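You operate a simulated robot arm through the tools that you are given. There is no shell and no other tool. Be economical: measure what you need, move in short steps, check, and stop when the job is done.

You are at the controls of a simulated two-armed robot. One attempt, no reset.

TASK
Stand the salt and pepper in their pockets of the cruet stand and wipe up the toast crumbs.
Fine: use the yellow pad and put it back. What is to be rubbed or washed off counts as gone when no trace of it is left.

Only the result counts: the job must be done as asked and must still hold three seconds after the hand-in. Knocking over, shifting, dropping, spilling or breaking anything else fails it.

THE ROBOT
Two 7-joint arms with two-finger grippers on one trunk that stands fixed in place. Base frame: the origin is at the foot of the trunk, x ahead of it, y to its left, z up; the work surface is at about z = 750. Readings come in mm, degrees, newtons and seconds.
The left shoulder is at [70, 139, 1155], the right one opposite. With the tool pointing down near the work surface each hand reaches from about 460 to 740 mm from the base axis, measured 20 degrees to its own side. Payload 3.43 kg a hand.
Tool frame (each hand has its own): the origin (TCP) lies between the finger pads and is the grasp point; the fingertips stand 30 mm ahead of it; z points along the fingers, y is the line along which they close. The gripper opens to 104 mm. The gripper's body begins 57 mm behind the TCP.
Orientation is told as [roll, pitch, yaw] about the base's x, y, z axes, in that order, counted from this pose: with the fingers straight down and closing along the base's y, the tool's x points along the base's -x, its y along +y and its z along -z.

THE INTERFACE
- The arms move only by the tool step_arm. It takes "left_moves", "right_moves" or both (then of equal length, played together; a hand with none holds still); each is a list of rows, each a list of 7 numbers: the turn, a rotation vector about the tool's x, y, z in units of 6 degrees (1.0 is 6 degrees), then the shift along the tool's x, y, z in units of 20 mm (1.0 is 20 mm), then the finger opening in mm, from 0 to 104. In form: [[rx, ry, rz, tx, ty, tz, hand], ...]. A call has 1 to 12 rows; each row shifts and turns the commanded pose from where the row before left it, along the tool's axes as they then stand. A call with a number of a shift or a turn outside -1 to 1 is refused whole. Rows are played at 5 a second. More than 50 mm and 8.6 degrees between two rows, or a gripper value outside its range, and nothing of the call is played. Where a pose cannot be reached the arm comes as near as it can. A force on the tool above 40 N (or 10 N above the force at the start of the call, whichever is more), or a blocked arm, ends the call early, and 0.2 s more pass. The fingers move at their own pace (about 45 mm/s each) and stop on an object; they squeeze with about 38 N. The grip force told is the motor's: it shows also when the fingers shut on nothing. Time passes only in rows, and 0.2 s behind the last, so rows that do not move let the fingers close. The reply holds the time, the measured pose of the TCP, the force on the tool along the base axes, the opening and the grip force, in the units named above and with some noise, with the torque about the TCP (base axes, N m) and any sound that the robot's microphone picked up, and new pictures: "pictures" is both (left out), scene, wrist or none (wrist: the cameras of the hands that moved).
- Cameras (640 x 400 px; columns grow to the right, rows downward): "scene" is now at [104.9, -61.5, 1372.5]; the picture's right is [-0.76, -0.65, 0.00], its down [-0.44, 0.52, -0.73] and it looks along [0.47, -0.56, -0.68] (base axes); focal length 313 px, centre (320, 200). "left" rides on the left gripper at [67, -18, -90] in its tool frame; the picture's right is [0.25, 0.97, 0.00], its down [-0.73, 0.19, -0.66] and it looks along [-0.64, 0.17, 0.75] (tool axes); focal length 218 px, centre (320, 200). "right" rides on the right gripper at [67, 18, -90] in its tool frame; the picture's right is [-0.25, 0.97, 0.00], its down [-0.73, -0.19, -0.66] and it looks along [-0.64, -0.17, 0.75] (tool axes); focal length 218 px, centre (320, 200). There is no depth. A picture from a camera that has moved, and an enlarged one, comes with that camera's place and axes in the base frame and with its lens.
- lift_body(by): slides the trunk up (or, below 0, down) by that many mm; the arms and the scene camera ride with it, the base frame stays. It gives what a move gives, with no picture.
- aim_head(pan, tilt): turns the head with the scene camera to pan (to the left, within 86 degrees either way) and tilt (down, from -29 to 69), counted from straight ahead of the robot. It gives what a move gives, and a new picture of the scene camera.
- zoom(camera, box): a new picture of the part [left, top, right, bottom] of that camera's present view, enlarged. It takes no simulated time.
- hand_in(): hands the job in; it is judged then, once.

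Go step by step. Nothing tells you positions but the pictures and the camera data: compare them with the known pose of the tool, close in by small moves and look again before you grip or let go. The budget is 120 turns and 200 pictures, counting those below and the enlarged ones. Unless the task says otherwise, let go and move clear before handing in, and close with one line.

The tools are called after "Emit:" by a JSON object that holds its "method" and its "body". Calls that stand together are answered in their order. step_arm: Moves the arms, as the interface text tells. Its arguments: {"type":"object","properties":{"left_moves":{"type":"array","items":{"type":"array","items":{"type":"number"}}},"right_moves":{"type":"array","items":{"type":"array","items":{"type":"number"}}},"pictures":{"type":"string","enum":["both","scene","wrist","none"]}},"required":[]} The other tools are called the same way: lift_body (by) slides the trunk up or down; aim_head (pan, tilt) turns the head that bears the scene camera; zoom (camera, box) takes an enlarged picture of a part of a camera's view; hand_in () hands the job in.

At the start:

```text
clock: 0.0
left_tcp_pos: [302.0, -58.9, 1008.9]
left_ee_rot: [0.0, 0.1, 0.1]
left_force: [0.0, 0.3, 0.2]
left_ft_torque: [-0.01, -0.04, 0.01]
left_width: 104.1
left_grip_force: 0.1
right_tcp_pos: [358.2, -527.9, 998.3]
right_ee_rot: [0.0, -0.1, 0.0]
right_force: [-1.1, 0.0, 0.1]
right_ft_torque: [0.02, 0.02, 0.02]
right_width: 103.9
right_grip_force: 0.1
trunk travel left (down, up): [-650.0, 290.0]
head pan, tilt: [-49.7, 42.8]
```

scene: 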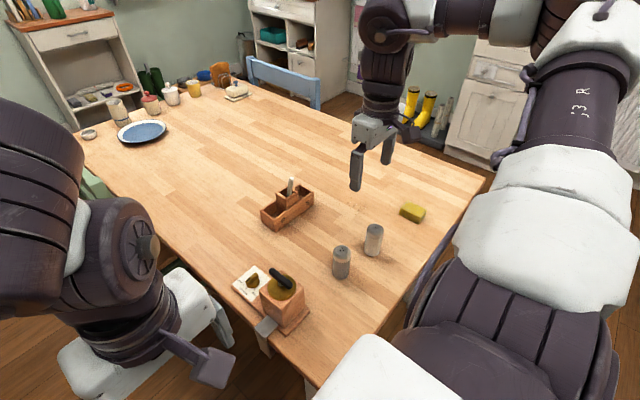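
right: 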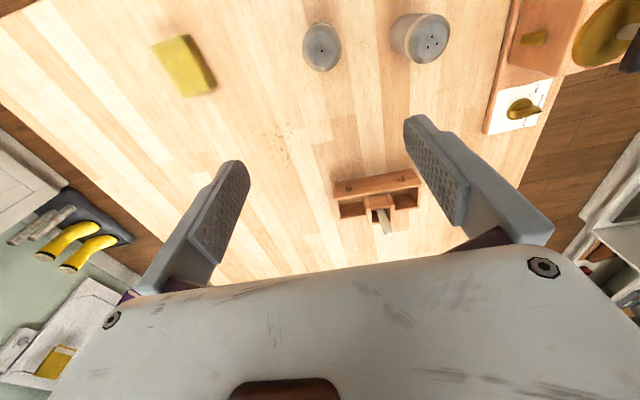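
left: 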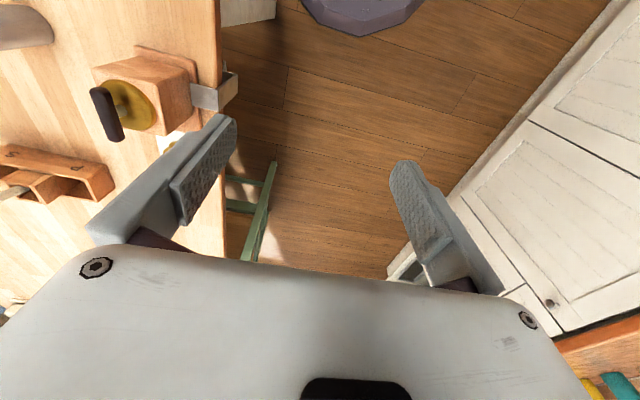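

I see the table with a cruet stand, two shakers, a yellow sponge pad, and a coffee grinder-like box. I'll zoom in to measure them.

Emit:
{"method": "zoom", "body": {"camera": "scene", "box": [220, 150, 460, 300]}}

Emit:
{"method": "zoom", "body": {"camera": "right", "box": [130, 0, 490, 250]}}

```text
2.67 times, centred on (340, 225) of scene
camera zoom: at [104.9, -61.5, 1372.5], right [-0.76, -0.65, 0.0], down [-0.44, 0.52, -0.73], along [0.47, -0.56, -0.68], focal length 834 px, centre (267, 133)
```

zoom: 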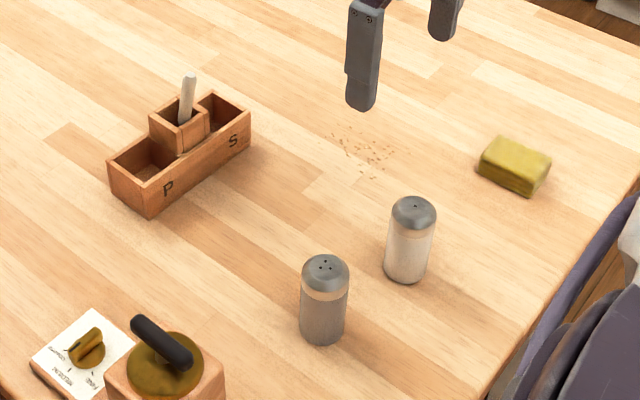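

```text
1.60 times, centred on (310, 125) of right
camera zoom: at [292.1, -512.9, 1087.7], right [0.25, 0.97, 0.0], down [0.73, -0.19, 0.66], along [0.64, -0.17, -0.75], focal length 349 px, centre (336, 320)
```

zoom: 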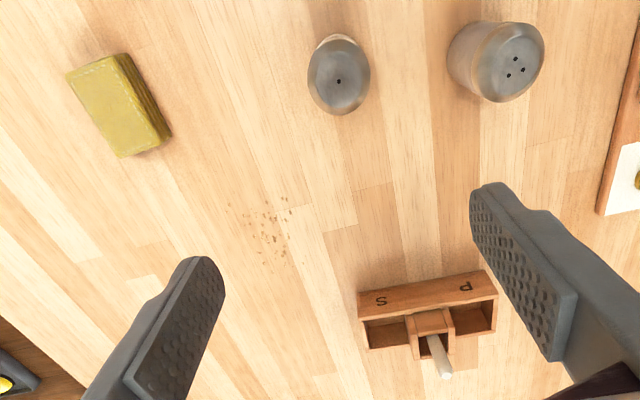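

Pepper (grey, 3 holes) is near (338,-409), salt near (320,-514), the stand's long axis runs along y near (570,-473) with P at the left, the pad is near (304,-689), and the crumbs near (444,-620). I'll turn the right hand so that it closes along x.

Emit:
{"method": "step_arm", "body": {"right_moves": [[0, 0, -1, 0, 0, 0, 104], [0, 0, -1, 0, 0, 0, 104], [0, 0, -1, 0, 0, 0, 104], [0, 0, -1, 0, 0, 0, 104], [0, 0, -1, 0, 0, 0, 104], [0, 0, -1, 0, 0, 0, 104], [0, 0, -1, 0, 0, 0, 104], [0, 0, -1, 0, 0, 0, 104], [0, 0, -1, 0, 0, 0, 104], [0, 0, -1, 0, 0, 0, 104], [0, 0, -1, 0, 0, 0, 104], [0, 0, -1, 0, 0, 0, 104]], "pictures": "none"}}

Emit:
{"method": "step_arm", "body": {"right_moves": [[0, 0, -1, 0, 0, 0, 104], [0, 0, -1, 0, 0, 0, 104], [0, 0, -1, 0, 0, 0, 104], [0, 0, 0, 0, 0, 0, 104]], "pictures": "both"}}

```text
clock: 2.6
left_tcp_pos: [302.4, -58.5, 1009.1]
left_ee_rot: [0.0, 0.0, 0.2]
left_force: [0.6, 0.1, 0.1]
left_ft_torque: [-0.04, -0.03, 0.0]
left_width: 104.2
left_grip_force: 0.0
right_tcp_pos: [358.0, -530.2, 998.1]
right_ee_rot: [0.0, -0.1, 72.2]
right_force: [0.0, 0.9, 0.0]
right_ft_torque: [0.02, 0.0, 0.0]
right_width: 104.0
right_grip_force: 0.0
trunk travel left (down, up): [-650.0, 290.0]
head pan, tilt: [-49.7, 42.8]
```

```text
clock: 3.6
left_tcp_pos: [302.6, -58.0, 1010.3]
left_ee_rot: [-0.1, 0.0, 0.1]
left_force: [0.4, 0.1, -0.2]
left_ft_torque: [0.02, 0.0, 0.02]
left_width: 103.7
left_grip_force: 0.1
right_tcp_pos: [359.5, -530.5, 997.5]
right_ee_rot: [0.0, 0.0, 90.1]
right_force: [-0.2, 0.2, -0.2]
right_ft_torque: [-0.01, 0.01, 0.03]
right_width: 104.2
right_grip_force: 0.0
trunk travel left (down, up): [-650.0, 290.0]
head pan, tilt: [-49.7, 42.8]
camera scene: at [104.9, -61.5, 1372.5], right [-0.76, -0.65, 0.0], down [-0.44, 0.52, -0.73], along [0.47, -0.56, -0.68], focal length 313 px, centre (320, 200)
camera right: at [342.1, -598.0, 1087.5], right [-0.97, 0.25, 0.0], down [0.19, 0.73, 0.66], along [0.17, 0.64, -0.75], focal length 218 px, centre (320, 200)
```

scene: 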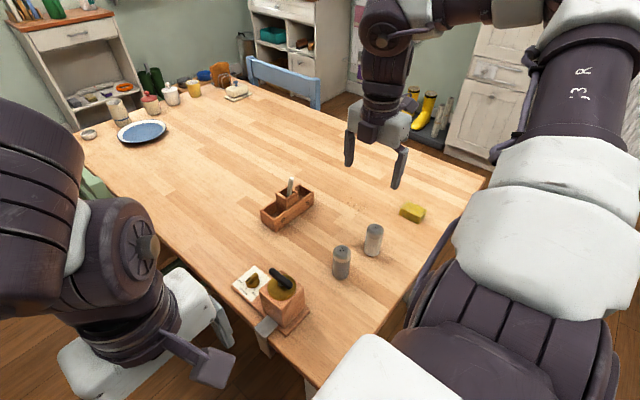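
right: 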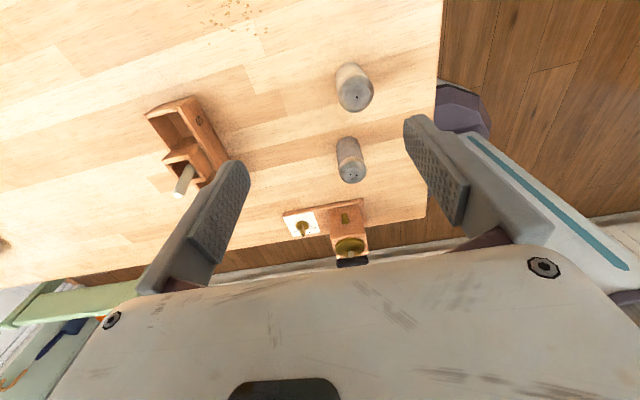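

The yaw works and the hand now closes along x. Next I'll move over the salt at about z 930.

Emit:
{"method": "step_arm", "body": {"right_moves": [[0, 0, 0, -0.4, 1, 0.8, 104], [0, 0, 0, -0.4, 1, 0.8, 104], [0, 0, 0, 0, 0, 0.9, 104], [0, 0, 0, 0, 0, 0.9, 104], [0, 0, 0, 0, 0, 0, 104]], "pictures": "both"}}

```text
clock: 4.8
left_tcp_pos: [301.3, -58.4, 1009.4]
left_ee_rot: [0.0, 0.0, 0.1]
left_force: [-0.3, -0.1, -0.2]
left_ft_torque: [-0.02, 0.0, -0.03]
left_width: 104.4
left_grip_force: 0.1
right_tcp_pos: [316.3, -515.0, 930.8]
right_ee_rot: [0.1, 0.1, 90.0]
right_force: [-0.8, 0.9, 0.6]
right_ft_torque: [0.02, 0.0, 0.03]
right_width: 104.1
right_grip_force: 0.1
trunk travel left (down, up): [-650.0, 290.0]
head pan, tilt: [-49.7, 42.8]
camera scene: at [104.7, -61.0, 1372.5], right [-0.76, -0.65, 0.0], down [-0.44, 0.52, -0.73], along [0.47, -0.56, -0.68], focal length 313 px, centre (320, 200)
camera right: at [301.4, -581.9, 1020.4], right [-0.97, 0.25, 0.0], down [0.19, 0.73, 0.66], along [0.17, 0.64, -0.75], focal length 218 px, centre (320, 200)
```

scene: 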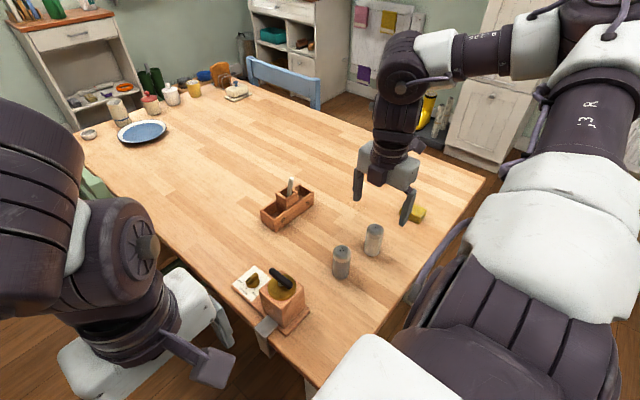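
right: 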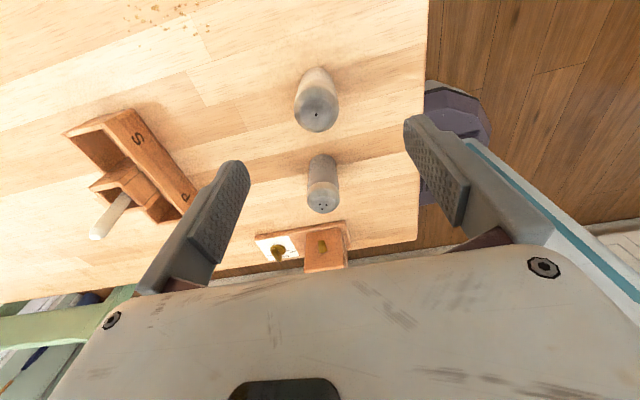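

Salt is about at (320,-517). I'll lower part of the way with the fingers straddling its top and check.

Emit:
{"method": "step_arm", "body": {"right_moves": [[0, 0, 0, 0.05, -0.2, 1, 104], [0, 0, 0, 0, 0, 1, 104], [0, 0, 0, 0, 0, 1, 104], [0, 0, 0, 0, 0, 1, 104], [0, 0, 0, 0, 0, 0, 104]], "pictures": "both"}}

Emit:
{"method": "zoom", "body": {"camera": "scene", "box": [320, 170, 440, 290]}}

```text
clock: 6.0
left_tcp_pos: [301.7, -58.9, 1009.2]
left_ee_rot: [-0.1, 0.1, 0.1]
left_force: [0.0, 0.6, 0.2]
left_ft_torque: [0.01, 0.02, -0.01]
left_width: 103.8
left_grip_force: 0.2
right_tcp_pos: [322.1, -514.5, 849.6]
right_ee_rot: [0.0, 0.0, 90.0]
right_force: [-0.8, -0.3, 0.5]
right_ft_torque: [-0.01, -0.01, 0.01]
right_width: 104.1
right_grip_force: 0.1
trunk travel left (down, up): [-650.0, 290.0]
head pan, tilt: [-49.7, 42.8]
camera scene: at [104.6, -61.0, 1372.5], right [-0.76, -0.65, 0.0], down [-0.44, 0.52, -0.73], along [0.47, -0.56, -0.68], focal length 313 px, centre (320, 200)
camera right: at [305.5, -581.9, 940.0], right [-0.97, 0.25, 0.0], down [0.19, 0.73, 0.66], along [0.17, 0.64, -0.75], focal length 218 px, centre (320, 200)
```

scene: 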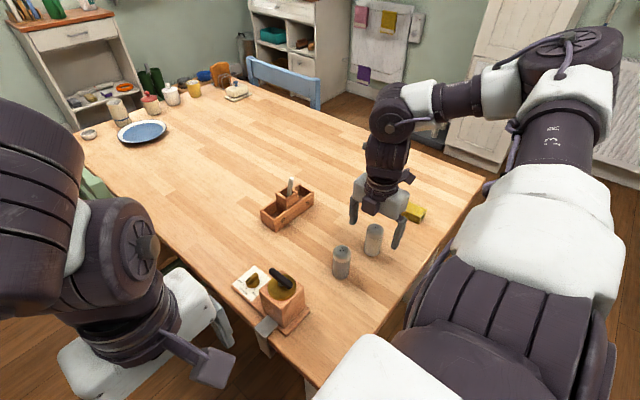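
right: 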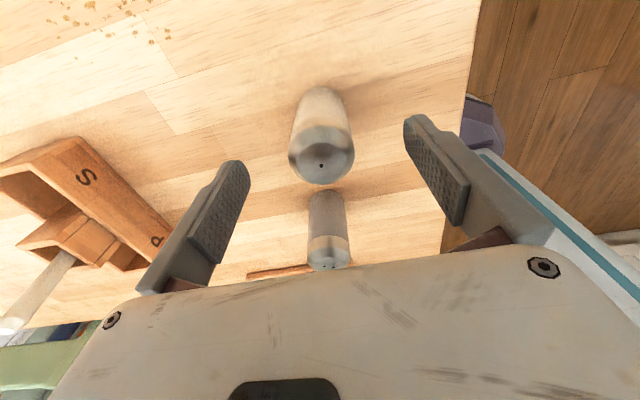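

```text
3.33 times, centred on (380, 230) of scene
camera zoom: at [104.6, -61.0, 1372.5], right [-0.76, -0.65, 0.0], down [-0.44, 0.52, -0.73], along [0.47, -0.56, -0.68], focal length 1042 px, centre (120, 100)
```

zoom: 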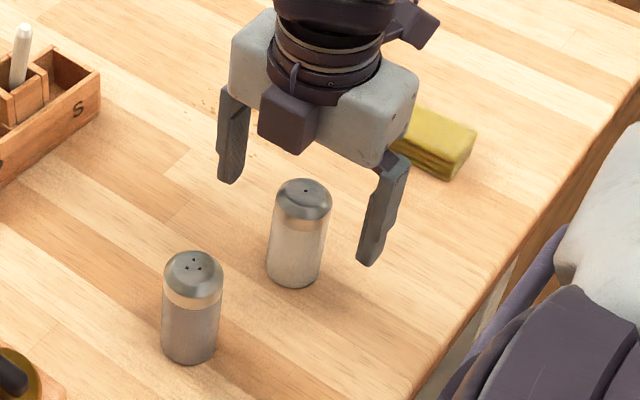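

Triangulating both views puts the salt at about (322,-517) with its top near z 833. I'll go to TCP z 825, so the fingertips stay above the stand rim later, and close.

Emit:
{"method": "step_arm", "body": {"right_moves": [[0, 0, 0, 0.15, 0, 0.6, 104], [0, 0, 0, 0, 0, 0.6, 104], [0, 0, 0, 0, 0, 0, 70], [0, 0, 0, 0, 0, 0, 50], [0, 0, 0, 0, 0, 0, 30], [0, 0, 0, 0, 0, 0, 20], [0, 0, 0, 0, 0, 0, 20], [0, 0, 0, 0, 0, 0, 20]], "pictures": "both"}}

Emit:
{"method": "zoom", "body": {"camera": "scene", "box": [320, 170, 440, 290]}}

```text
clock: 7.8
left_tcp_pos: [301.6, -59.2, 1009.4]
left_ee_rot: [0.1, 0.1, 0.2]
left_force: [0.4, 0.7, 0.0]
left_ft_torque: [0.01, 0.02, 0.01]
left_width: 103.8
left_grip_force: 0.1
right_tcp_pos: [323.7, -516.8, 825.5]
right_ee_rot: [0.0, 0.0, 90.0]
right_force: [0.2, -0.1, -0.3]
right_ft_torque: [-0.04, 0.01, -0.02]
right_width: 38.6
right_grip_force: 37.4
trunk travel left (down, up): [-650.0, 290.0]
head pan, tilt: [-49.7, 42.8]
camera scene: at [105.0, -61.6, 1372.4], right [-0.76, -0.65, 0.0], down [-0.44, 0.52, -0.73], along [0.47, -0.56, -0.68], focal length 313 px, centre (320, 200)
camera right: at [306.6, -585.0, 915.4], right [-0.97, 0.25, 0.0], down [0.19, 0.73, 0.66], along [0.17, 0.64, -0.75], focal length 218 px, centre (320, 200)
```

scene: 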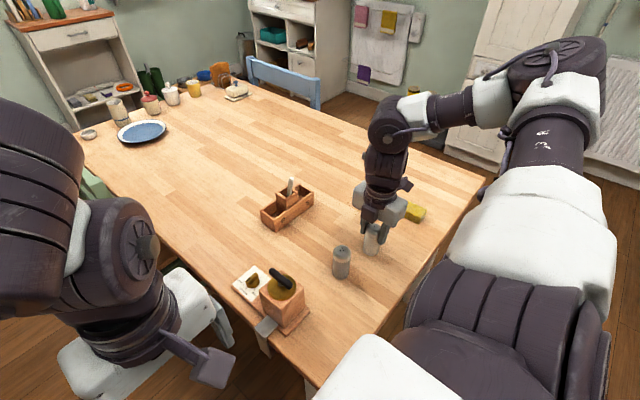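
right: 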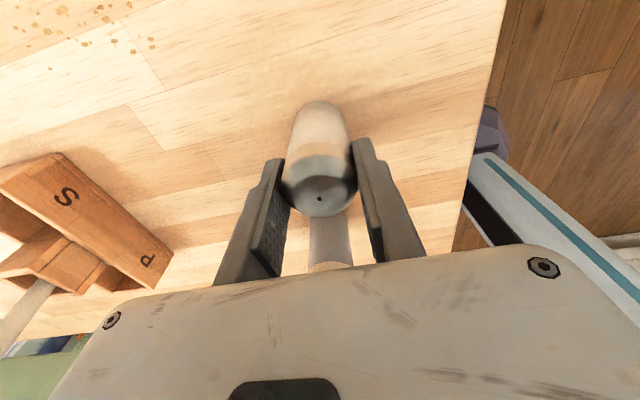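

```text
3.33 times, centred on (380, 230) of scene
camera zoom: at [105.0, -61.6, 1372.4], right [-0.76, -0.65, 0.0], down [-0.44, 0.52, -0.73], along [0.47, -0.56, -0.68], focal length 1042 px, centre (120, 100)
```

zoom: 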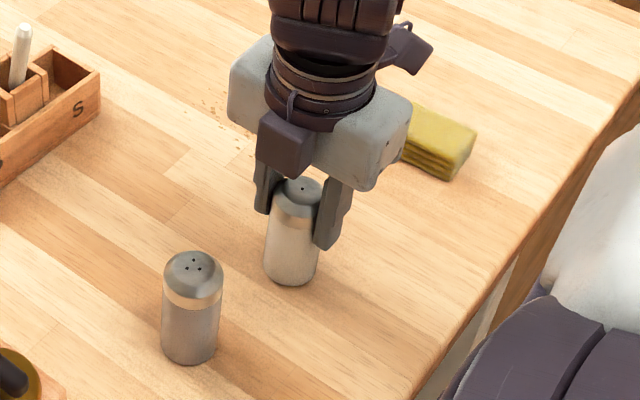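

Salt is gripped and centred. I'll lift it and look closely at the stand.

Emit:
{"method": "step_arm", "body": {"right_moves": [[0, 0, 0, 0, 0, -0.5, 20], [0, 0, 0, 0, 0, -1, 20], [0, 0, 0, 0, 0, -1, 20], [0, 0, 0, 0, 0, -1, 20], [0, 0, 0, 0, 0, -1, 20], [0, 0, 0, 0, 0, -1, 20], [0, 0, 0, 0, 0, -1, 20], [0, 0, 0, 0, 0, 0, 20]], "pictures": "wrist"}}

Emit:
{"method": "zoom", "body": {"camera": "scene", "box": [240, 165, 340, 240]}}

Emit:
{"method": "zoom", "body": {"camera": "left", "box": [0, 100, 160, 240]}}

```text
clock: 9.6
left_tcp_pos: [302.7, -59.2, 1010.4]
left_ee_rot: [0.1, 0.1, 0.1]
left_force: [0.4, -0.4, 0.6]
left_ft_torque: [0.03, 0.02, -0.01]
left_width: 104.2
left_grip_force: 0.0
right_tcp_pos: [324.6, -519.3, 957.0]
right_ee_rot: [0.1, 0.0, 90.0]
right_force: [-0.6, -0.8, -1.0]
right_ft_torque: [-0.01, 0.02, 0.02]
right_width: 38.6
right_grip_force: 38.5
trunk travel left (down, up): [-650.0, 290.0]
head pan, tilt: [-49.7, 42.8]
camera right: at [307.5, -587.1, 1046.4], right [-0.97, 0.25, 0.0], down [0.19, 0.73, 0.66], along [0.17, 0.64, -0.75], focal length 218 px, centre (320, 200)
```

right: 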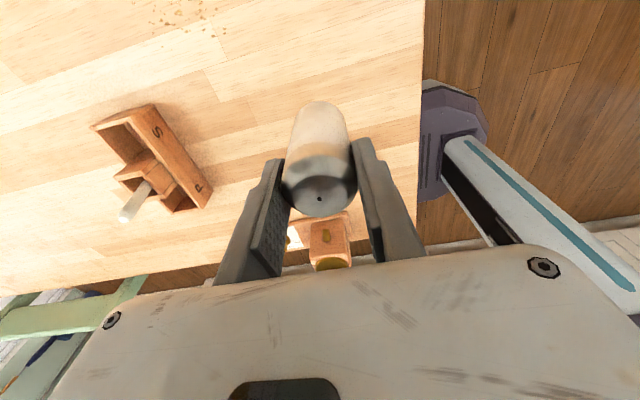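

```text
5.33 times, centred on (290, 202) of scene
camera zoom: at [105.2, -61.9, 1372.4], right [-0.76, -0.65, 0.0], down [-0.44, 0.52, -0.73], along [0.47, -0.56, -0.68], focal length 1668 px, centre (480, 187)
```

zoom: 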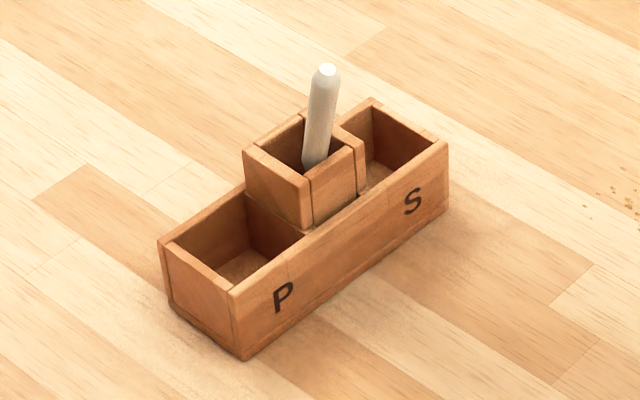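

```text
2.86 times, centred on (80, 170) of left
camera zoom: at [235.9, -75.8, 1099.5], right [-0.25, 0.97, 0.0], down [0.73, 0.19, 0.66], along [0.63, 0.17, -0.75], focal length 624 px, centre (1006, 286)
```

zoom: 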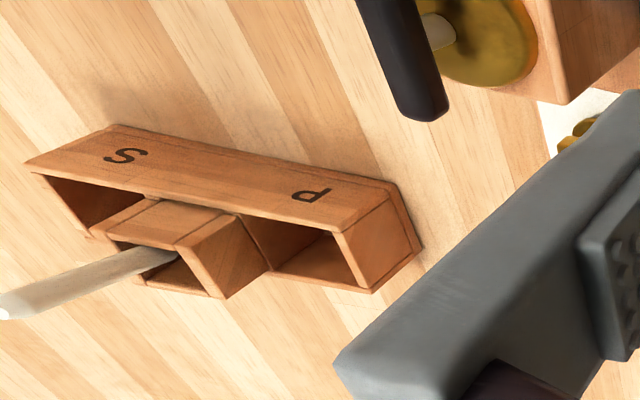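

The stand spans x 543–598 and y −403 to −550, with its rim near z 799. The S pocket centre is about (569.5,−523), the P pocket centre about (573,−430), and the stick tip is near (555,−480,882). I'll carry the salt toward S at height.

Emit:
{"method": "step_arm", "body": {"right_moves": [[0, 0, 0, 0.1, -1, 0, 20], [0, 0, 0, 0, -1, 0, 20], [0, 0, 0, 0, -1, 0, 20], [0, 0, 0, 0, -1, 0, 20], [0, 0, 0, 0, -1, 0, 20], [0, 0, 0, 0, -1, 0, 20], [0, 0, 0, 0, -1, 0, 20], [0, 0, 0, 0, -1, 0, 20], [0, 0, 0, 0, -1, 0, 20], [0, 0, 0, 0, -1, 0, 20], [0, 0, 0, 0, -1, 0, 20], [0, 0, 0, 0, -1, 0, 20]], "pictures": "both"}}

Emit:
{"method": "zoom", "body": {"camera": "scene", "box": [240, 120, 360, 240]}}

```text
clock: 12.2
left_tcp_pos: [303.6, -57.9, 1009.3]
left_ee_rot: [0.0, 0.1, 0.1]
left_force: [0.2, -0.4, -0.2]
left_ft_torque: [0.01, 0.0, 0.03]
left_width: 103.9
left_grip_force: 0.0
right_tcp_pos: [562.0, -518.2, 953.9]
right_ee_rot: [0.1, -0.1, 89.9]
right_force: [0.0, -0.1, -0.9]
right_ft_torque: [-0.04, -0.01, -0.02]
right_width: 38.5
right_grip_force: 38.1
trunk travel left (down, up): [-650.0, 290.0]
head pan, tilt: [-49.7, 42.8]
camera scene: at [106.3, -61.2, 1372.3], right [-0.76, -0.65, 0.0], down [-0.44, 0.52, -0.73], along [0.47, -0.56, -0.68], focal length 313 px, centre (320, 200)
camera right: at [546.4, -586.9, 1044.3], right [-0.97, 0.25, 0.0], down [0.19, 0.73, 0.66], along [0.16, 0.64, -0.75], focal length 218 px, centre (320, 200)
```

scene: 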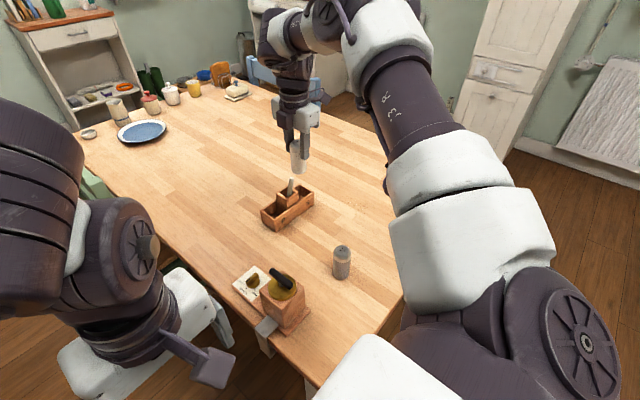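
right: 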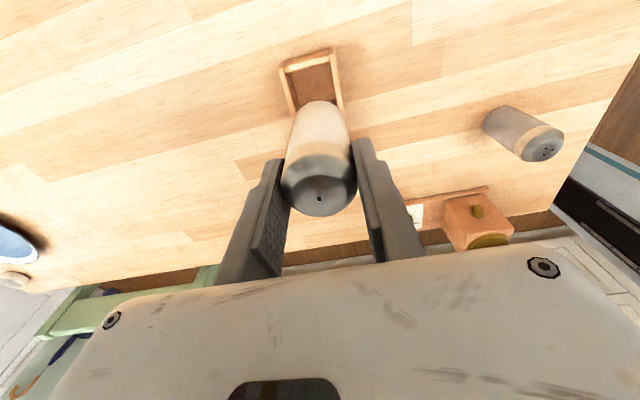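

```text
3.33 times, centred on (300, 180) of scene
camera zoom: at [106.3, -61.2, 1372.3], right [-0.76, -0.65, 0.0], down [-0.44, 0.52, -0.73], along [0.47, -0.56, -0.68], focal length 1042 px, centre (387, 267)
```

zoom: 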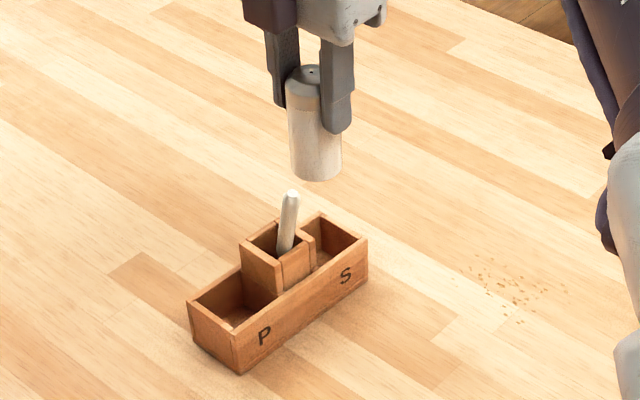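

The wrist view suggests the S pocket is a few mm further out in −y. I'll lower to just above the rim and re-measure there.

Emit:
{"method": "step_arm", "body": {"right_moves": [[0, 0, 0, 0.34, -0.28, 0.5, 20], [0, 0, 0, 0, 0, 0.8, 20], [0, 0, 0, 0, 0, 0.8, 20], [0, 0, 0, 0, 0, 0.6, 20], [0, 0, 0, 0, 0, 0, 20], [0, 0, 0, 0, 0, 0, 20]], "pictures": "wrist"}}

Emit:
{"method": "zoom", "body": {"camera": "scene", "box": [250, 110, 350, 240]}}

Emit:
{"method": "zoom", "body": {"camera": "right", "box": [240, 20, 400, 140]}}

```text
clock: 13.6
left_tcp_pos: [302.2, -57.7, 1011.0]
left_ee_rot: [-0.1, 0.2, 0.0]
left_force: [-0.5, 0.0, 0.1]
left_ft_torque: [-0.04, -0.01, -0.01]
left_width: 103.9
left_grip_force: 0.1
right_tcp_pos: [568.1, -525.6, 902.0]
right_ee_rot: [0.0, 0.0, 90.0]
right_force: [-0.7, 1.0, -1.3]
right_ft_torque: [0.0, 0.01, 0.02]
right_width: 38.5
right_grip_force: 38.2
trunk travel left (down, up): [-650.0, 290.0]
head pan, tilt: [-49.7, 42.8]
camera right: at [551.4, -594.2, 991.8], right [-0.97, 0.25, 0.0], down [0.19, 0.73, 0.66], along [0.17, 0.64, -0.75], focal length 218 px, centre (320, 200)
```

right: 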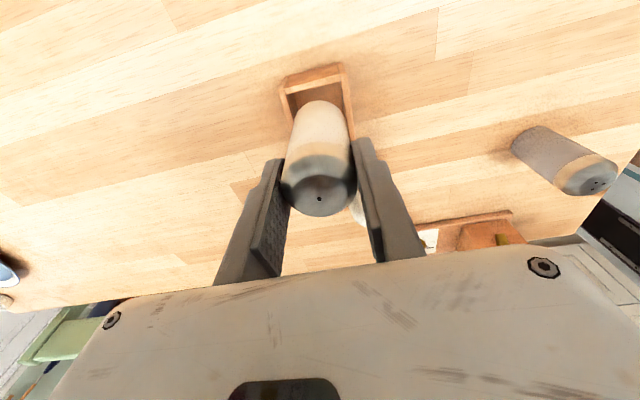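

```text
3.08 times, centred on (300, 175) of scene
camera zoom: at [105.2, -61.6, 1372.4], right [-0.76, -0.65, 0.0], down [-0.44, 0.52, -0.73], along [0.47, -0.56, -0.68], focal length 962 px, centre (382, 277)
```

zoom: 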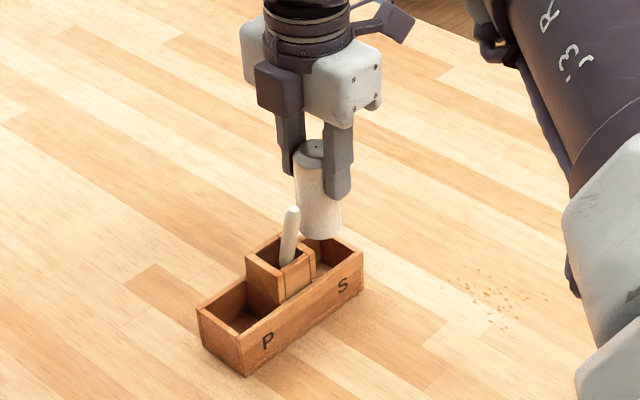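

```text
3.33 times, centred on (320, 80) of right
camera zoom: at [551.4, -594.2, 991.8], right [-0.97, 0.25, 0.0], down [0.19, 0.73, 0.66], along [0.17, 0.64, -0.75], focal length 728 px, centre (320, 600)
```

zoom: 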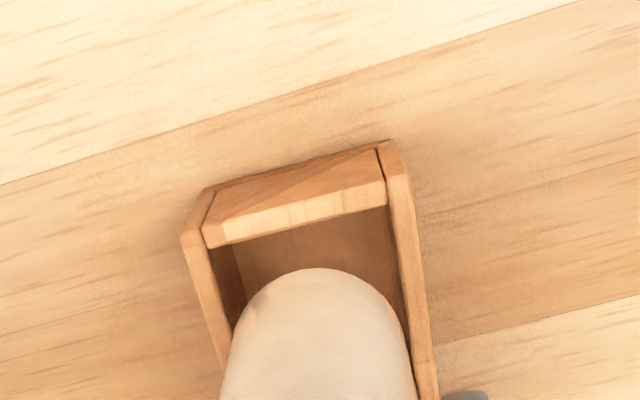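

The S pocket centre works out to about (569.5,−523.5) after correcting for wrist-camera bias. The gripper block will clear the stick, so I'll lower in small steps.

Emit:
{"method": "step_arm", "body": {"right_moves": [[0, 0, 0, -0.1, -0.07, 0.4, 20], [0, 0, 0, 0, 0, 0.5, 20], [0, 0, 0, 0, 0, 0.5, 20], [0, 0, 0, 0, 0, 0.3, 20], [0, 0, 0, 0, 0, 0, 20], [0, 0, 0, 0, 0, 0, 20]], "pictures": "wrist"}}

Emit:
{"method": "zoom", "body": {"camera": "scene", "box": [250, 130, 350, 240]}}

Emit:
{"method": "zoom", "body": {"camera": "right", "box": [240, 40, 400, 160]}}

```text
clock: 15.0
left_tcp_pos: [302.9, -57.9, 1009.6]
left_ee_rot: [0.0, 0.0, 0.1]
left_force: [-0.4, 0.5, -0.9]
left_ft_torque: [0.04, 0.0, 0.0]
left_width: 104.0
left_grip_force: 0.1
right_tcp_pos: [565.9, -522.3, 871.5]
right_ee_rot: [-0.1, 0.0, 90.0]
right_force: [0.0, -0.2, -1.8]
right_ft_torque: [0.0, 0.01, 0.0]
right_width: 38.5
right_grip_force: 37.7
right hand out of reach, approached as far as the arm can: row 4
trunk travel left (down, up): [-650.0, 290.0]
head pan, tilt: [-49.7, 42.8]
camera right: at [549.0, -591.0, 960.4], right [-0.97, 0.25, 0.0], down [0.19, 0.73, 0.66], along [0.17, 0.64, -0.75], focal length 218 px, centre (320, 200)
```

right: 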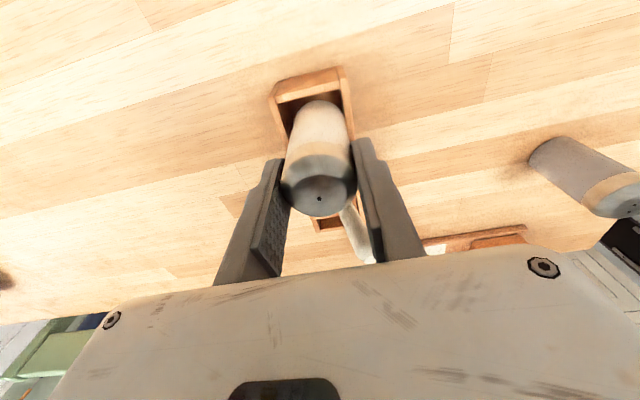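

```text
3.64 times, centred on (300, 185) of scene
camera zoom: at [105.2, -61.5, 1372.4], right [-0.76, -0.65, 0.0], down [-0.44, 0.52, -0.73], along [0.47, -0.56, -0.68], focal length 1137 px, centre (393, 254)
```

zoom: 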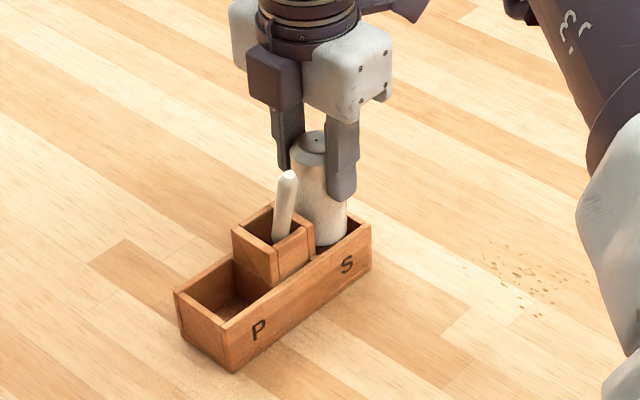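

```text
3.33 times, centred on (320, 100) of right
camera zoom: at [549.0, -591.0, 960.4], right [-0.97, 0.25, 0.0], down [0.19, 0.73, 0.66], along [0.17, 0.64, -0.75], focal length 728 px, centre (320, 533)
```

zoom: 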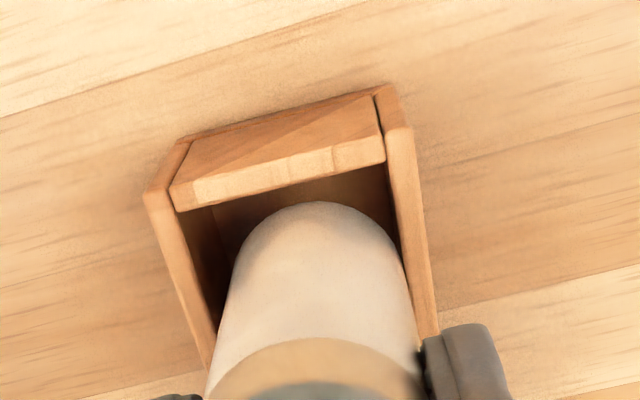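

The arm is at the edge of its reach here. I'll raise the hand a bit and then lower the trunk to gain reach.

Emit:
{"method": "step_arm", "body": {"right_moves": [[0, 0, 0, 0, 0, -1, 20], [0, 0, 0, 0, 0, -1, 20], [0, 0, 0, 0, 0, -1, 20], [0, 0, 0, 0, 0, -1, 20], [0, 0, 0, 0, 0, 0, 20]], "pictures": "none"}}

Emit:
{"method": "lift_body", "body": {"by": -60}}

Emit:
{"method": "step_arm", "body": {"right_moves": [[0, 0, 0, 0, 0, 0, 20]], "pictures": "both"}}

```text
clock: 16.2
left_tcp_pos: [302.2, -58.6, 1010.3]
left_ee_rot: [0.1, 0.1, 0.0]
left_force: [0.1, -0.2, 0.1]
left_ft_torque: [0.06, -0.01, -0.01]
left_width: 104.0
left_grip_force: 0.1
right_tcp_pos: [565.5, -522.3, 949.3]
right_ee_rot: [0.0, 0.1, 90.0]
right_force: [0.2, 0.2, -1.3]
right_ft_torque: [0.01, -0.01, 0.01]
right_width: 38.8
right_grip_force: 37.7
trunk travel left (down, up): [-650.0, 290.0]
head pan, tilt: [-49.7, 42.8]
```

```text
clock: 17.2
left_tcp_pos: [302.5, -56.8, 949.6]
left_ee_rot: [0.0, 0.1, 0.0]
left_force: [-0.2, -0.3, -0.6]
left_ft_torque: [-0.04, 0.01, 0.01]
left_width: 103.9
left_grip_force: 0.2
right_tcp_pos: [565.4, -522.6, 888.6]
right_ee_rot: [0.0, 0.0, 90.1]
right_force: [0.0, -0.5, -1.5]
right_ft_torque: [0.03, 0.01, 0.03]
right_width: 38.5
right_grip_force: 38.2
trunk travel left (down, up): [-590.0, 350.0]
head pan, tilt: [-49.7, 42.8]
```

```text
clock: 17.6
left_tcp_pos: [303.2, -58.8, 948.9]
left_ee_rot: [0.0, 0.1, 0.1]
left_force: [0.6, -0.2, -0.8]
left_ft_torque: [-0.01, 0.01, 0.01]
left_width: 104.3
left_grip_force: 0.0
right_tcp_pos: [565.2, -523.6, 888.6]
right_ee_rot: [0.0, 0.1, 90.0]
right_force: [0.4, -0.5, -1.2]
right_ft_torque: [0.06, 0.01, 0.03]
right_width: 38.5
right_grip_force: 37.8
trunk travel left (down, up): [-590.0, 350.0]
head pan, tilt: [-49.7, 42.8]
camera scene: at [105.3, -61.6, 1312.4], right [-0.76, -0.65, 0.0], down [-0.44, 0.52, -0.73], along [0.47, -0.56, -0.68], focal length 313 px, centre (320, 200)
camera right: at [548.9, -591.0, 979.1], right [-0.97, 0.25, 0.0], down [0.19, 0.73, 0.66], along [0.17, 0.64, -0.75], focal length 218 px, centre (320, 200)
```

scene: 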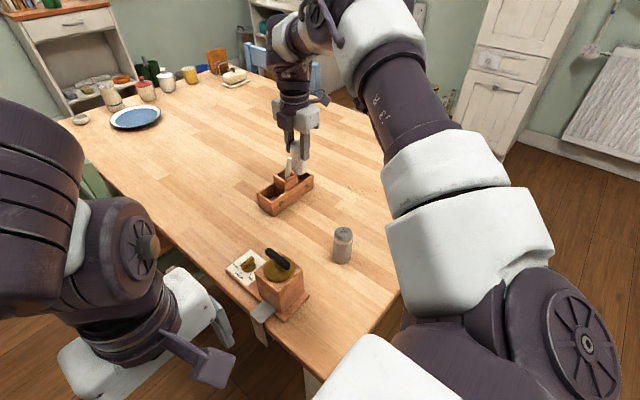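
right: 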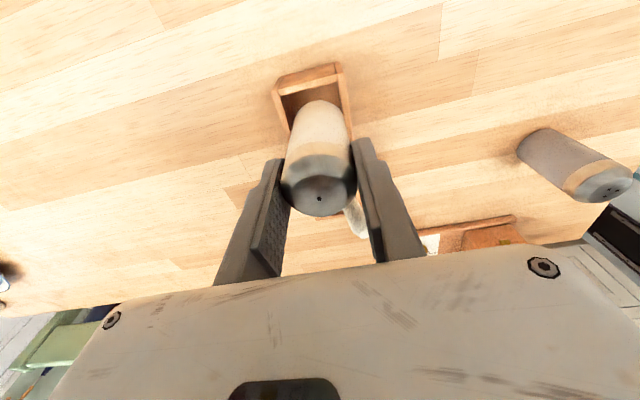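

The trunk is lowered. I'll correct x by +4 and lower the salt into the pocket mouth.

Emit:
{"method": "step_arm", "body": {"right_moves": [[0, 0, 0, 0, -0.2, 0, 20], [0, 0, 0, 0, 0, 0, 20], [0, 0, 0, 0, 0, 0.4, 20], [0, 0, 0, 0, 0, 0, 20], [0, 0, 0, 0, 0, 0, 20]], "pictures": "wrist"}}

Emit:
{"method": "zoom", "body": {"camera": "right", "box": [240, 40, 400, 160]}}

Emit:
{"method": "zoom", "body": {"camera": "scene", "box": [250, 110, 350, 220]}}

```text
clock: 18.8
left_tcp_pos: [303.0, -58.4, 949.3]
left_ee_rot: [0.1, 0.1, 0.0]
left_force: [-1.0, -0.4, -0.4]
left_ft_torque: [0.05, 0.03, 0.01]
left_width: 104.0
left_grip_force: 0.2
right_tcp_pos: [568.9, -522.9, 882.3]
right_ee_rot: [0.0, 0.0, 90.0]
right_force: [0.3, 1.0, -1.2]
right_ft_torque: [-0.02, 0.01, 0.03]
right_width: 38.8
right_grip_force: 37.7
trunk travel left (down, up): [-590.0, 350.0]
head pan, tilt: [-49.7, 42.8]
camera right: at [552.7, -591.2, 971.2], right [-0.97, 0.25, 0.0], down [0.19, 0.73, 0.66], along [0.17, 0.64, -0.75], focal length 218 px, centre (320, 200)
```

right: 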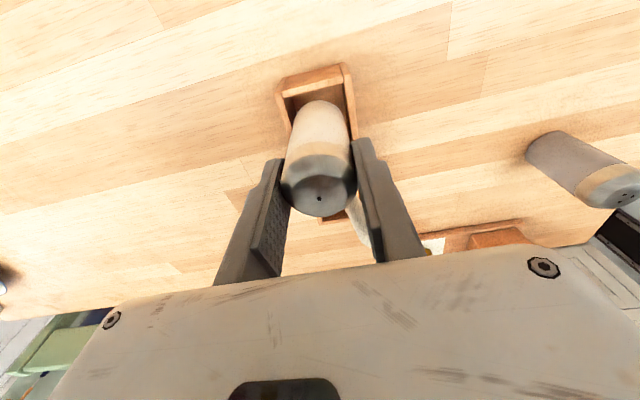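

```text
3.33 times, centred on (320, 100) of right
camera zoom: at [552.7, -591.2, 971.2], right [-0.97, 0.25, 0.0], down [0.19, 0.73, 0.66], along [0.17, 0.64, -0.75], focal length 728 px, centre (320, 533)
```

zoom: 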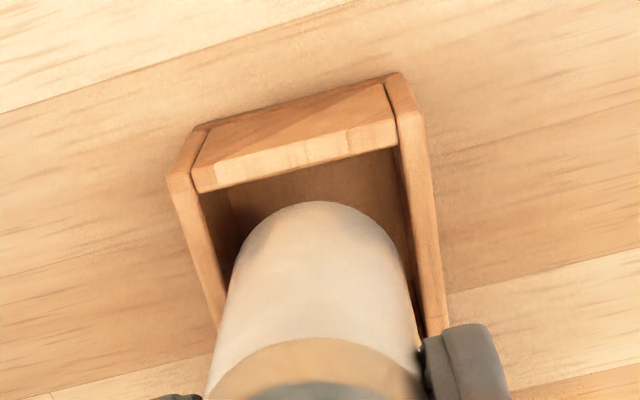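

```text
3.64 times, centred on (300, 165) of scene
camera zoom: at [105.1, -61.5, 1312.4], right [-0.76, -0.65, 0.0], down [-0.44, 0.52, -0.73], along [0.47, -0.56, -0.68], focal length 1137 px, centre (393, 327)
```

zoom: 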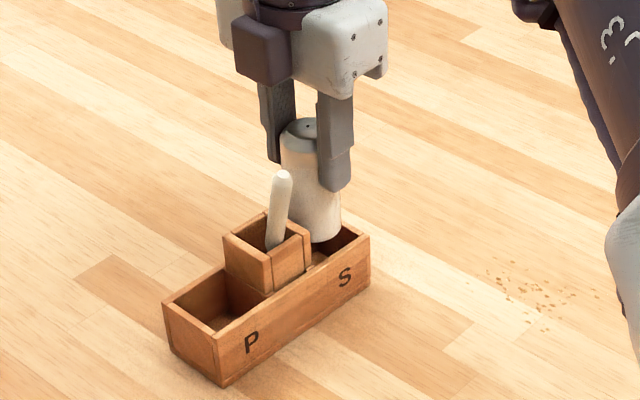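

The shaker bottom is about 7 mm above the rim, and the gap at the end wall looks slightly large. I'll shift 1.5 mm in −y and go down gently.

Emit:
{"method": "step_arm", "body": {"right_moves": [[0, 0, 0, 0.08, 0.02, 0.2, 20], [0, 0, 0, 0, 0, 0.3, 20], [0, 0, 0, 0, 0, 0.3, 20], [0, 0, 0, 0, 0, 0.2, 20], [0, 0, 0, 0, 0, 0, 20], [0, 0, 0, 0, 0, 0, 20]], "pictures": "wrist"}}

Emit:
{"method": "zoom", "body": {"camera": "right", "box": [240, 50, 400, 170]}}

Emit:
{"method": "zoom", "body": {"camera": "scene", "box": [250, 110, 350, 220]}}

```text
clock: 20.2
left_tcp_pos: [302.4, -58.7, 949.3]
left_ee_rot: [0.0, 0.1, 0.1]
left_force: [-0.5, 0.9, -0.7]
left_ft_torque: [0.01, 0.03, -0.02]
left_width: 104.0
left_grip_force: 0.2
right_tcp_pos: [569.5, -524.6, 861.0]
right_ee_rot: [0.0, 0.0, 90.0]
right_force: [0.2, -1.5, -0.6]
right_ft_torque: [-0.01, 0.02, -0.02]
right_width: 38.6
right_grip_force: 38.7
trunk travel left (down, up): [-590.0, 350.0]
head pan, tilt: [-49.7, 42.8]
camera right: at [552.4, -592.6, 951.0], right [-0.97, 0.25, 0.0], down [0.19, 0.73, 0.66], along [0.17, 0.64, -0.75], focal length 218 px, centre (320, 200)
```

right: 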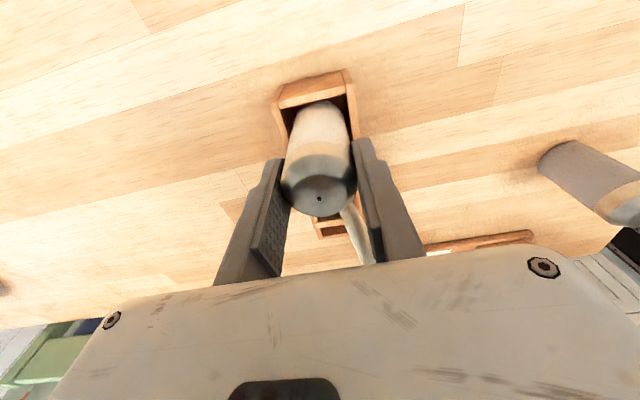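

```text
3.33 times, centred on (320, 110) of right
camera zoom: at [552.4, -592.6, 951.0], right [-0.97, 0.25, 0.0], down [0.19, 0.73, 0.66], along [0.17, 0.64, -0.75], focal length 728 px, centre (320, 500)
```

zoom: 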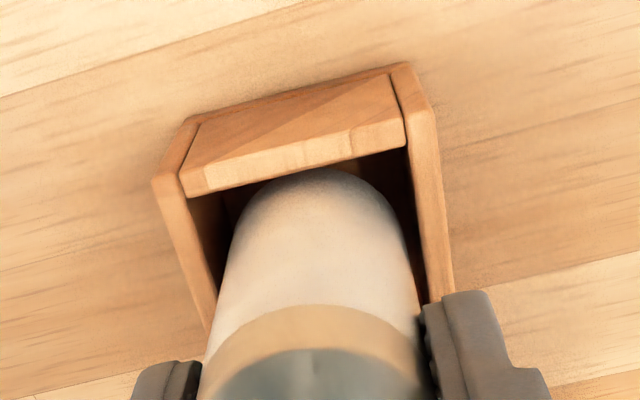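

```text
3.64 times, centred on (300, 165) of scene
camera zoom: at [105.2, -61.6, 1312.4], right [-0.76, -0.65, 0.0], down [-0.44, 0.52, -0.73], along [0.47, -0.56, -0.68], focal length 1137 px, centre (393, 327)
```

zoom: 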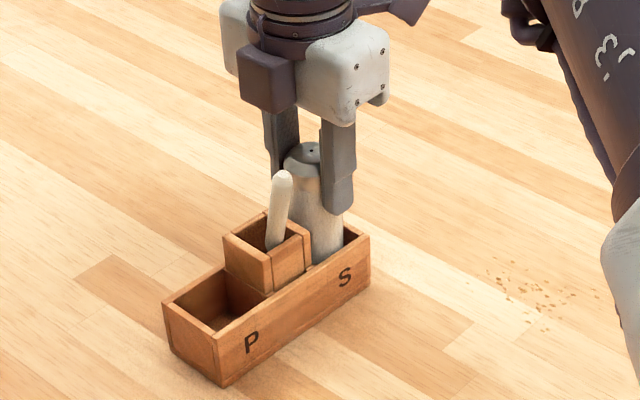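

It's inside the pocket with no contact. I'll continue down.

Emit:
{"method": "step_arm", "body": {"right_moves": [[0, 0, 0, 0, 0, 0.3, 20], [0, 0, 0, 0, 0, 0.3, 20], [0, 0, 0, 0, 0, 0.3, 20], [0, 0, 0, 0, 0, 0.2, 20], [0, 0, 0, 0, 0, 0, 20]], "pictures": "none"}}

Emit:
{"method": "step_arm", "body": {"right_moves": [[0, 0, 0, 0, 0, 0.1, 20], [0, 0, 0, 0, 0, 0.1, 20], [0, 0, 0, 0, 0, 0, 20]], "pictures": "wrist"}}

Emit:
{"method": "zoom", "body": {"camera": "scene", "box": [250, 110, 350, 220]}}

```text
clock: 21.4
left_tcp_pos: [301.9, -58.9, 949.2]
left_ee_rot: [0.0, 0.0, 0.2]
left_force: [0.2, -0.3, 0.0]
left_ft_torque: [-0.01, 0.01, -0.02]
left_width: 104.1
left_grip_force: 0.1
right_tcp_pos: [569.9, -524.9, 839.1]
right_ee_rot: [0.0, 0.0, 90.1]
right_force: [-0.4, 0.7, -1.2]
right_ft_torque: [-0.03, 0.01, 0.03]
right_width: 38.7
right_grip_force: 37.8
trunk travel left (down, up): [-590.0, 350.0]
head pan, tilt: [-49.7, 42.8]
```

```text
clock: 22.2
left_tcp_pos: [301.6, -58.5, 949.7]
left_ee_rot: [0.0, 0.1, 0.0]
left_force: [0.2, 0.1, -0.1]
left_ft_torque: [0.02, -0.01, 0.01]
left_width: 104.3
left_grip_force: 0.1
right_tcp_pos: [567.2, -524.8, 834.7]
right_ee_rot: [-0.1, 0.0, 90.0]
right_force: [-0.7, -0.7, -1.8]
right_ft_torque: [-0.01, 0.0, 0.01]
right_width: 38.7
right_grip_force: 38.3
trunk travel left (down, up): [-590.0, 350.0]
head pan, tilt: [-49.7, 42.8]
camera right: at [552.1, -592.8, 925.1], right [-0.97, 0.25, 0.0], down [0.19, 0.73, 0.66], along [0.17, 0.64, -0.75], focal length 218 px, centre (320, 200)
```

right: 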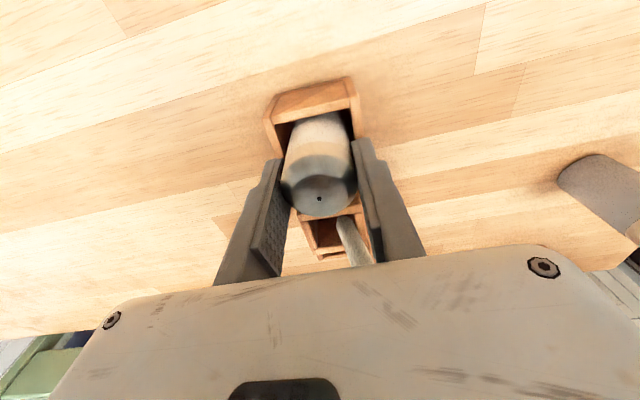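

```text
3.64 times, centred on (300, 165) of scene
camera zoom: at [105.1, -61.5, 1312.4], right [-0.76, -0.65, 0.0], down [-0.44, 0.52, -0.73], along [0.47, -0.56, -0.68], focal length 1137 px, centre (393, 327)
```

zoom: 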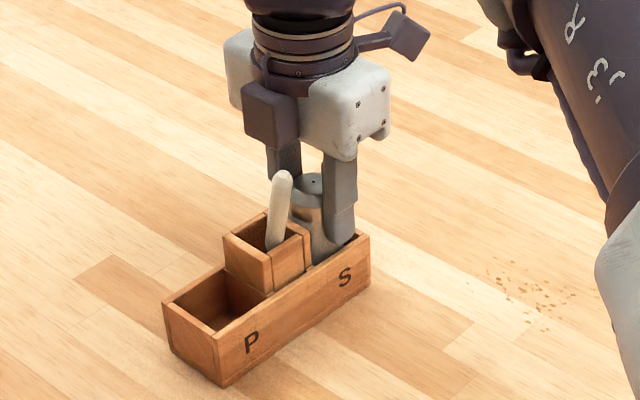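

The salt is nearly at the floor of the pocket. I'll creep down in 1 mm steps until it touches.

Emit:
{"method": "step_arm", "body": {"right_moves": [[0, 0, 0, 0, 0, 0.07, 20], [0, 0, 0, 0, 0, 0.07, 20], [0, 0, 0, 0, 0, 0, 20]], "pictures": "none"}}

Emit:
{"method": "step_arm", "body": {"right_moves": [[0, 0, 0, 0, 0, 0.07, 20], [0, 0, 0, 0, 0, 0, 20]], "pictures": "none"}}

```text
clock: 23.0
left_tcp_pos: [302.6, -56.7, 950.2]
left_ee_rot: [0.0, 0.1, 0.1]
left_force: [-0.1, -0.2, 0.3]
left_ft_torque: [-0.01, 0.01, -0.01]
left_width: 103.7
left_grip_force: 0.0
right_tcp_pos: [568.5, -525.0, 833.9]
right_ee_rot: [-0.1, -0.1, 90.0]
right_force: [0.4, -0.5, 3.4]
right_ft_torque: [-0.01, 0.05, -0.01]
right_width: 38.5
right_grip_force: 37.8
trunk travel left (down, up): [-590.0, 350.0]
head pan, tilt: [-49.7, 42.8]
```

```text
clock: 23.6
left_tcp_pos: [301.7, -57.7, 951.1]
left_ee_rot: [0.0, 0.1, 0.1]
left_force: [0.0, -0.2, -1.0]
left_ft_torque: [0.01, -0.02, 0.0]
left_width: 103.6
left_grip_force: 0.1
right_tcp_pos: [569.0, -524.4, 833.2]
right_ee_rot: [-0.3, 0.1, 90.0]
right_force: [1.5, -4.1, 12.5]
right_ft_torque: [-0.29, 0.07, -0.03]
right_width: 38.7
right_grip_force: 38.0
trunk travel left (down, up): [-590.0, 350.0]
head pan, tilt: [-49.7, 42.8]
```

Contact occurred at about 833.5, which is plausibly the floor. I'll ease back 1 mm and look.

Emit:
{"method": "step_arm", "body": {"right_moves": [[0, 0, 0, 0, 0, -0.07, 20], [0, 0, 0, 0, 0, 0, 20]], "pictures": "wrist"}}

Emit:
{"method": "zoom", "body": {"camera": "scene", "box": [260, 130, 330, 200]}}

Emit:
{"method": "zoom", "body": {"camera": "right", "box": [240, 60, 440, 280]}}

```text
clock: 24.2
left_tcp_pos: [302.4, -58.3, 949.6]
left_ee_rot: [0.0, 0.0, 0.1]
left_force: [0.0, -0.2, 0.1]
left_ft_torque: [0.02, 0.0, 0.01]
left_width: 104.2
left_grip_force: 0.0
right_tcp_pos: [568.6, -523.9, 833.3]
right_ee_rot: [-0.1, 0.0, 89.9]
right_force: [2.2, -3.4, 9.1]
right_ft_torque: [-0.23, -0.14, -0.04]
right_width: 38.6
right_grip_force: 37.5
trunk travel left (down, up): [-590.0, 350.0]
head pan, tilt: [-49.7, 42.8]
camera right: at [551.7, -592.3, 923.1], right [-0.97, 0.25, 0.0], down [0.19, 0.73, 0.66], along [0.17, 0.64, -0.75], focal length 218 px, centre (320, 200)
```

right: 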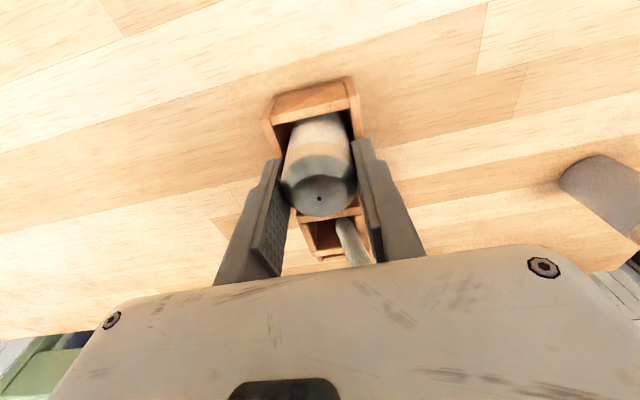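

```text
5.71 times, centred on (295, 165) of scene
camera zoom: at [104.2, -60.9, 1312.5], right [-0.76, -0.65, 0.0], down [-0.44, 0.52, -0.73], along [0.47, -0.56, -0.68], focal length 1787 px, centre (463, 400)
```

zoom: 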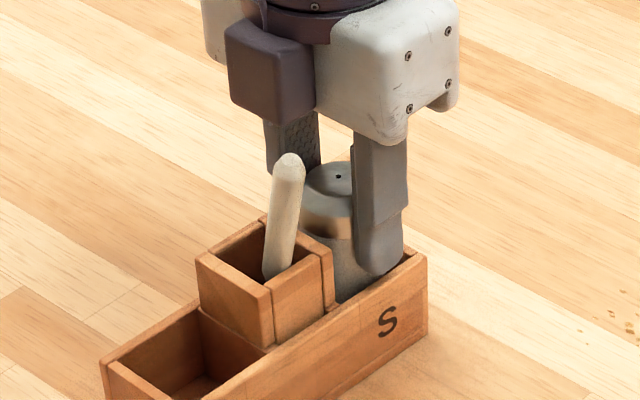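

```text
1.82 times, centred on (340, 170) of right
camera zoom: at [551.7, -592.3, 923.1], right [-0.97, 0.25, 0.0], down [0.19, 0.73, 0.66], along [0.17, 0.64, -0.75], focal length 397 px, centre (284, 254)
```

zoom: 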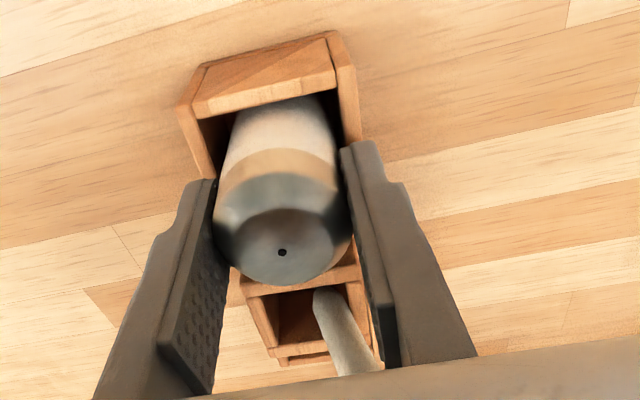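

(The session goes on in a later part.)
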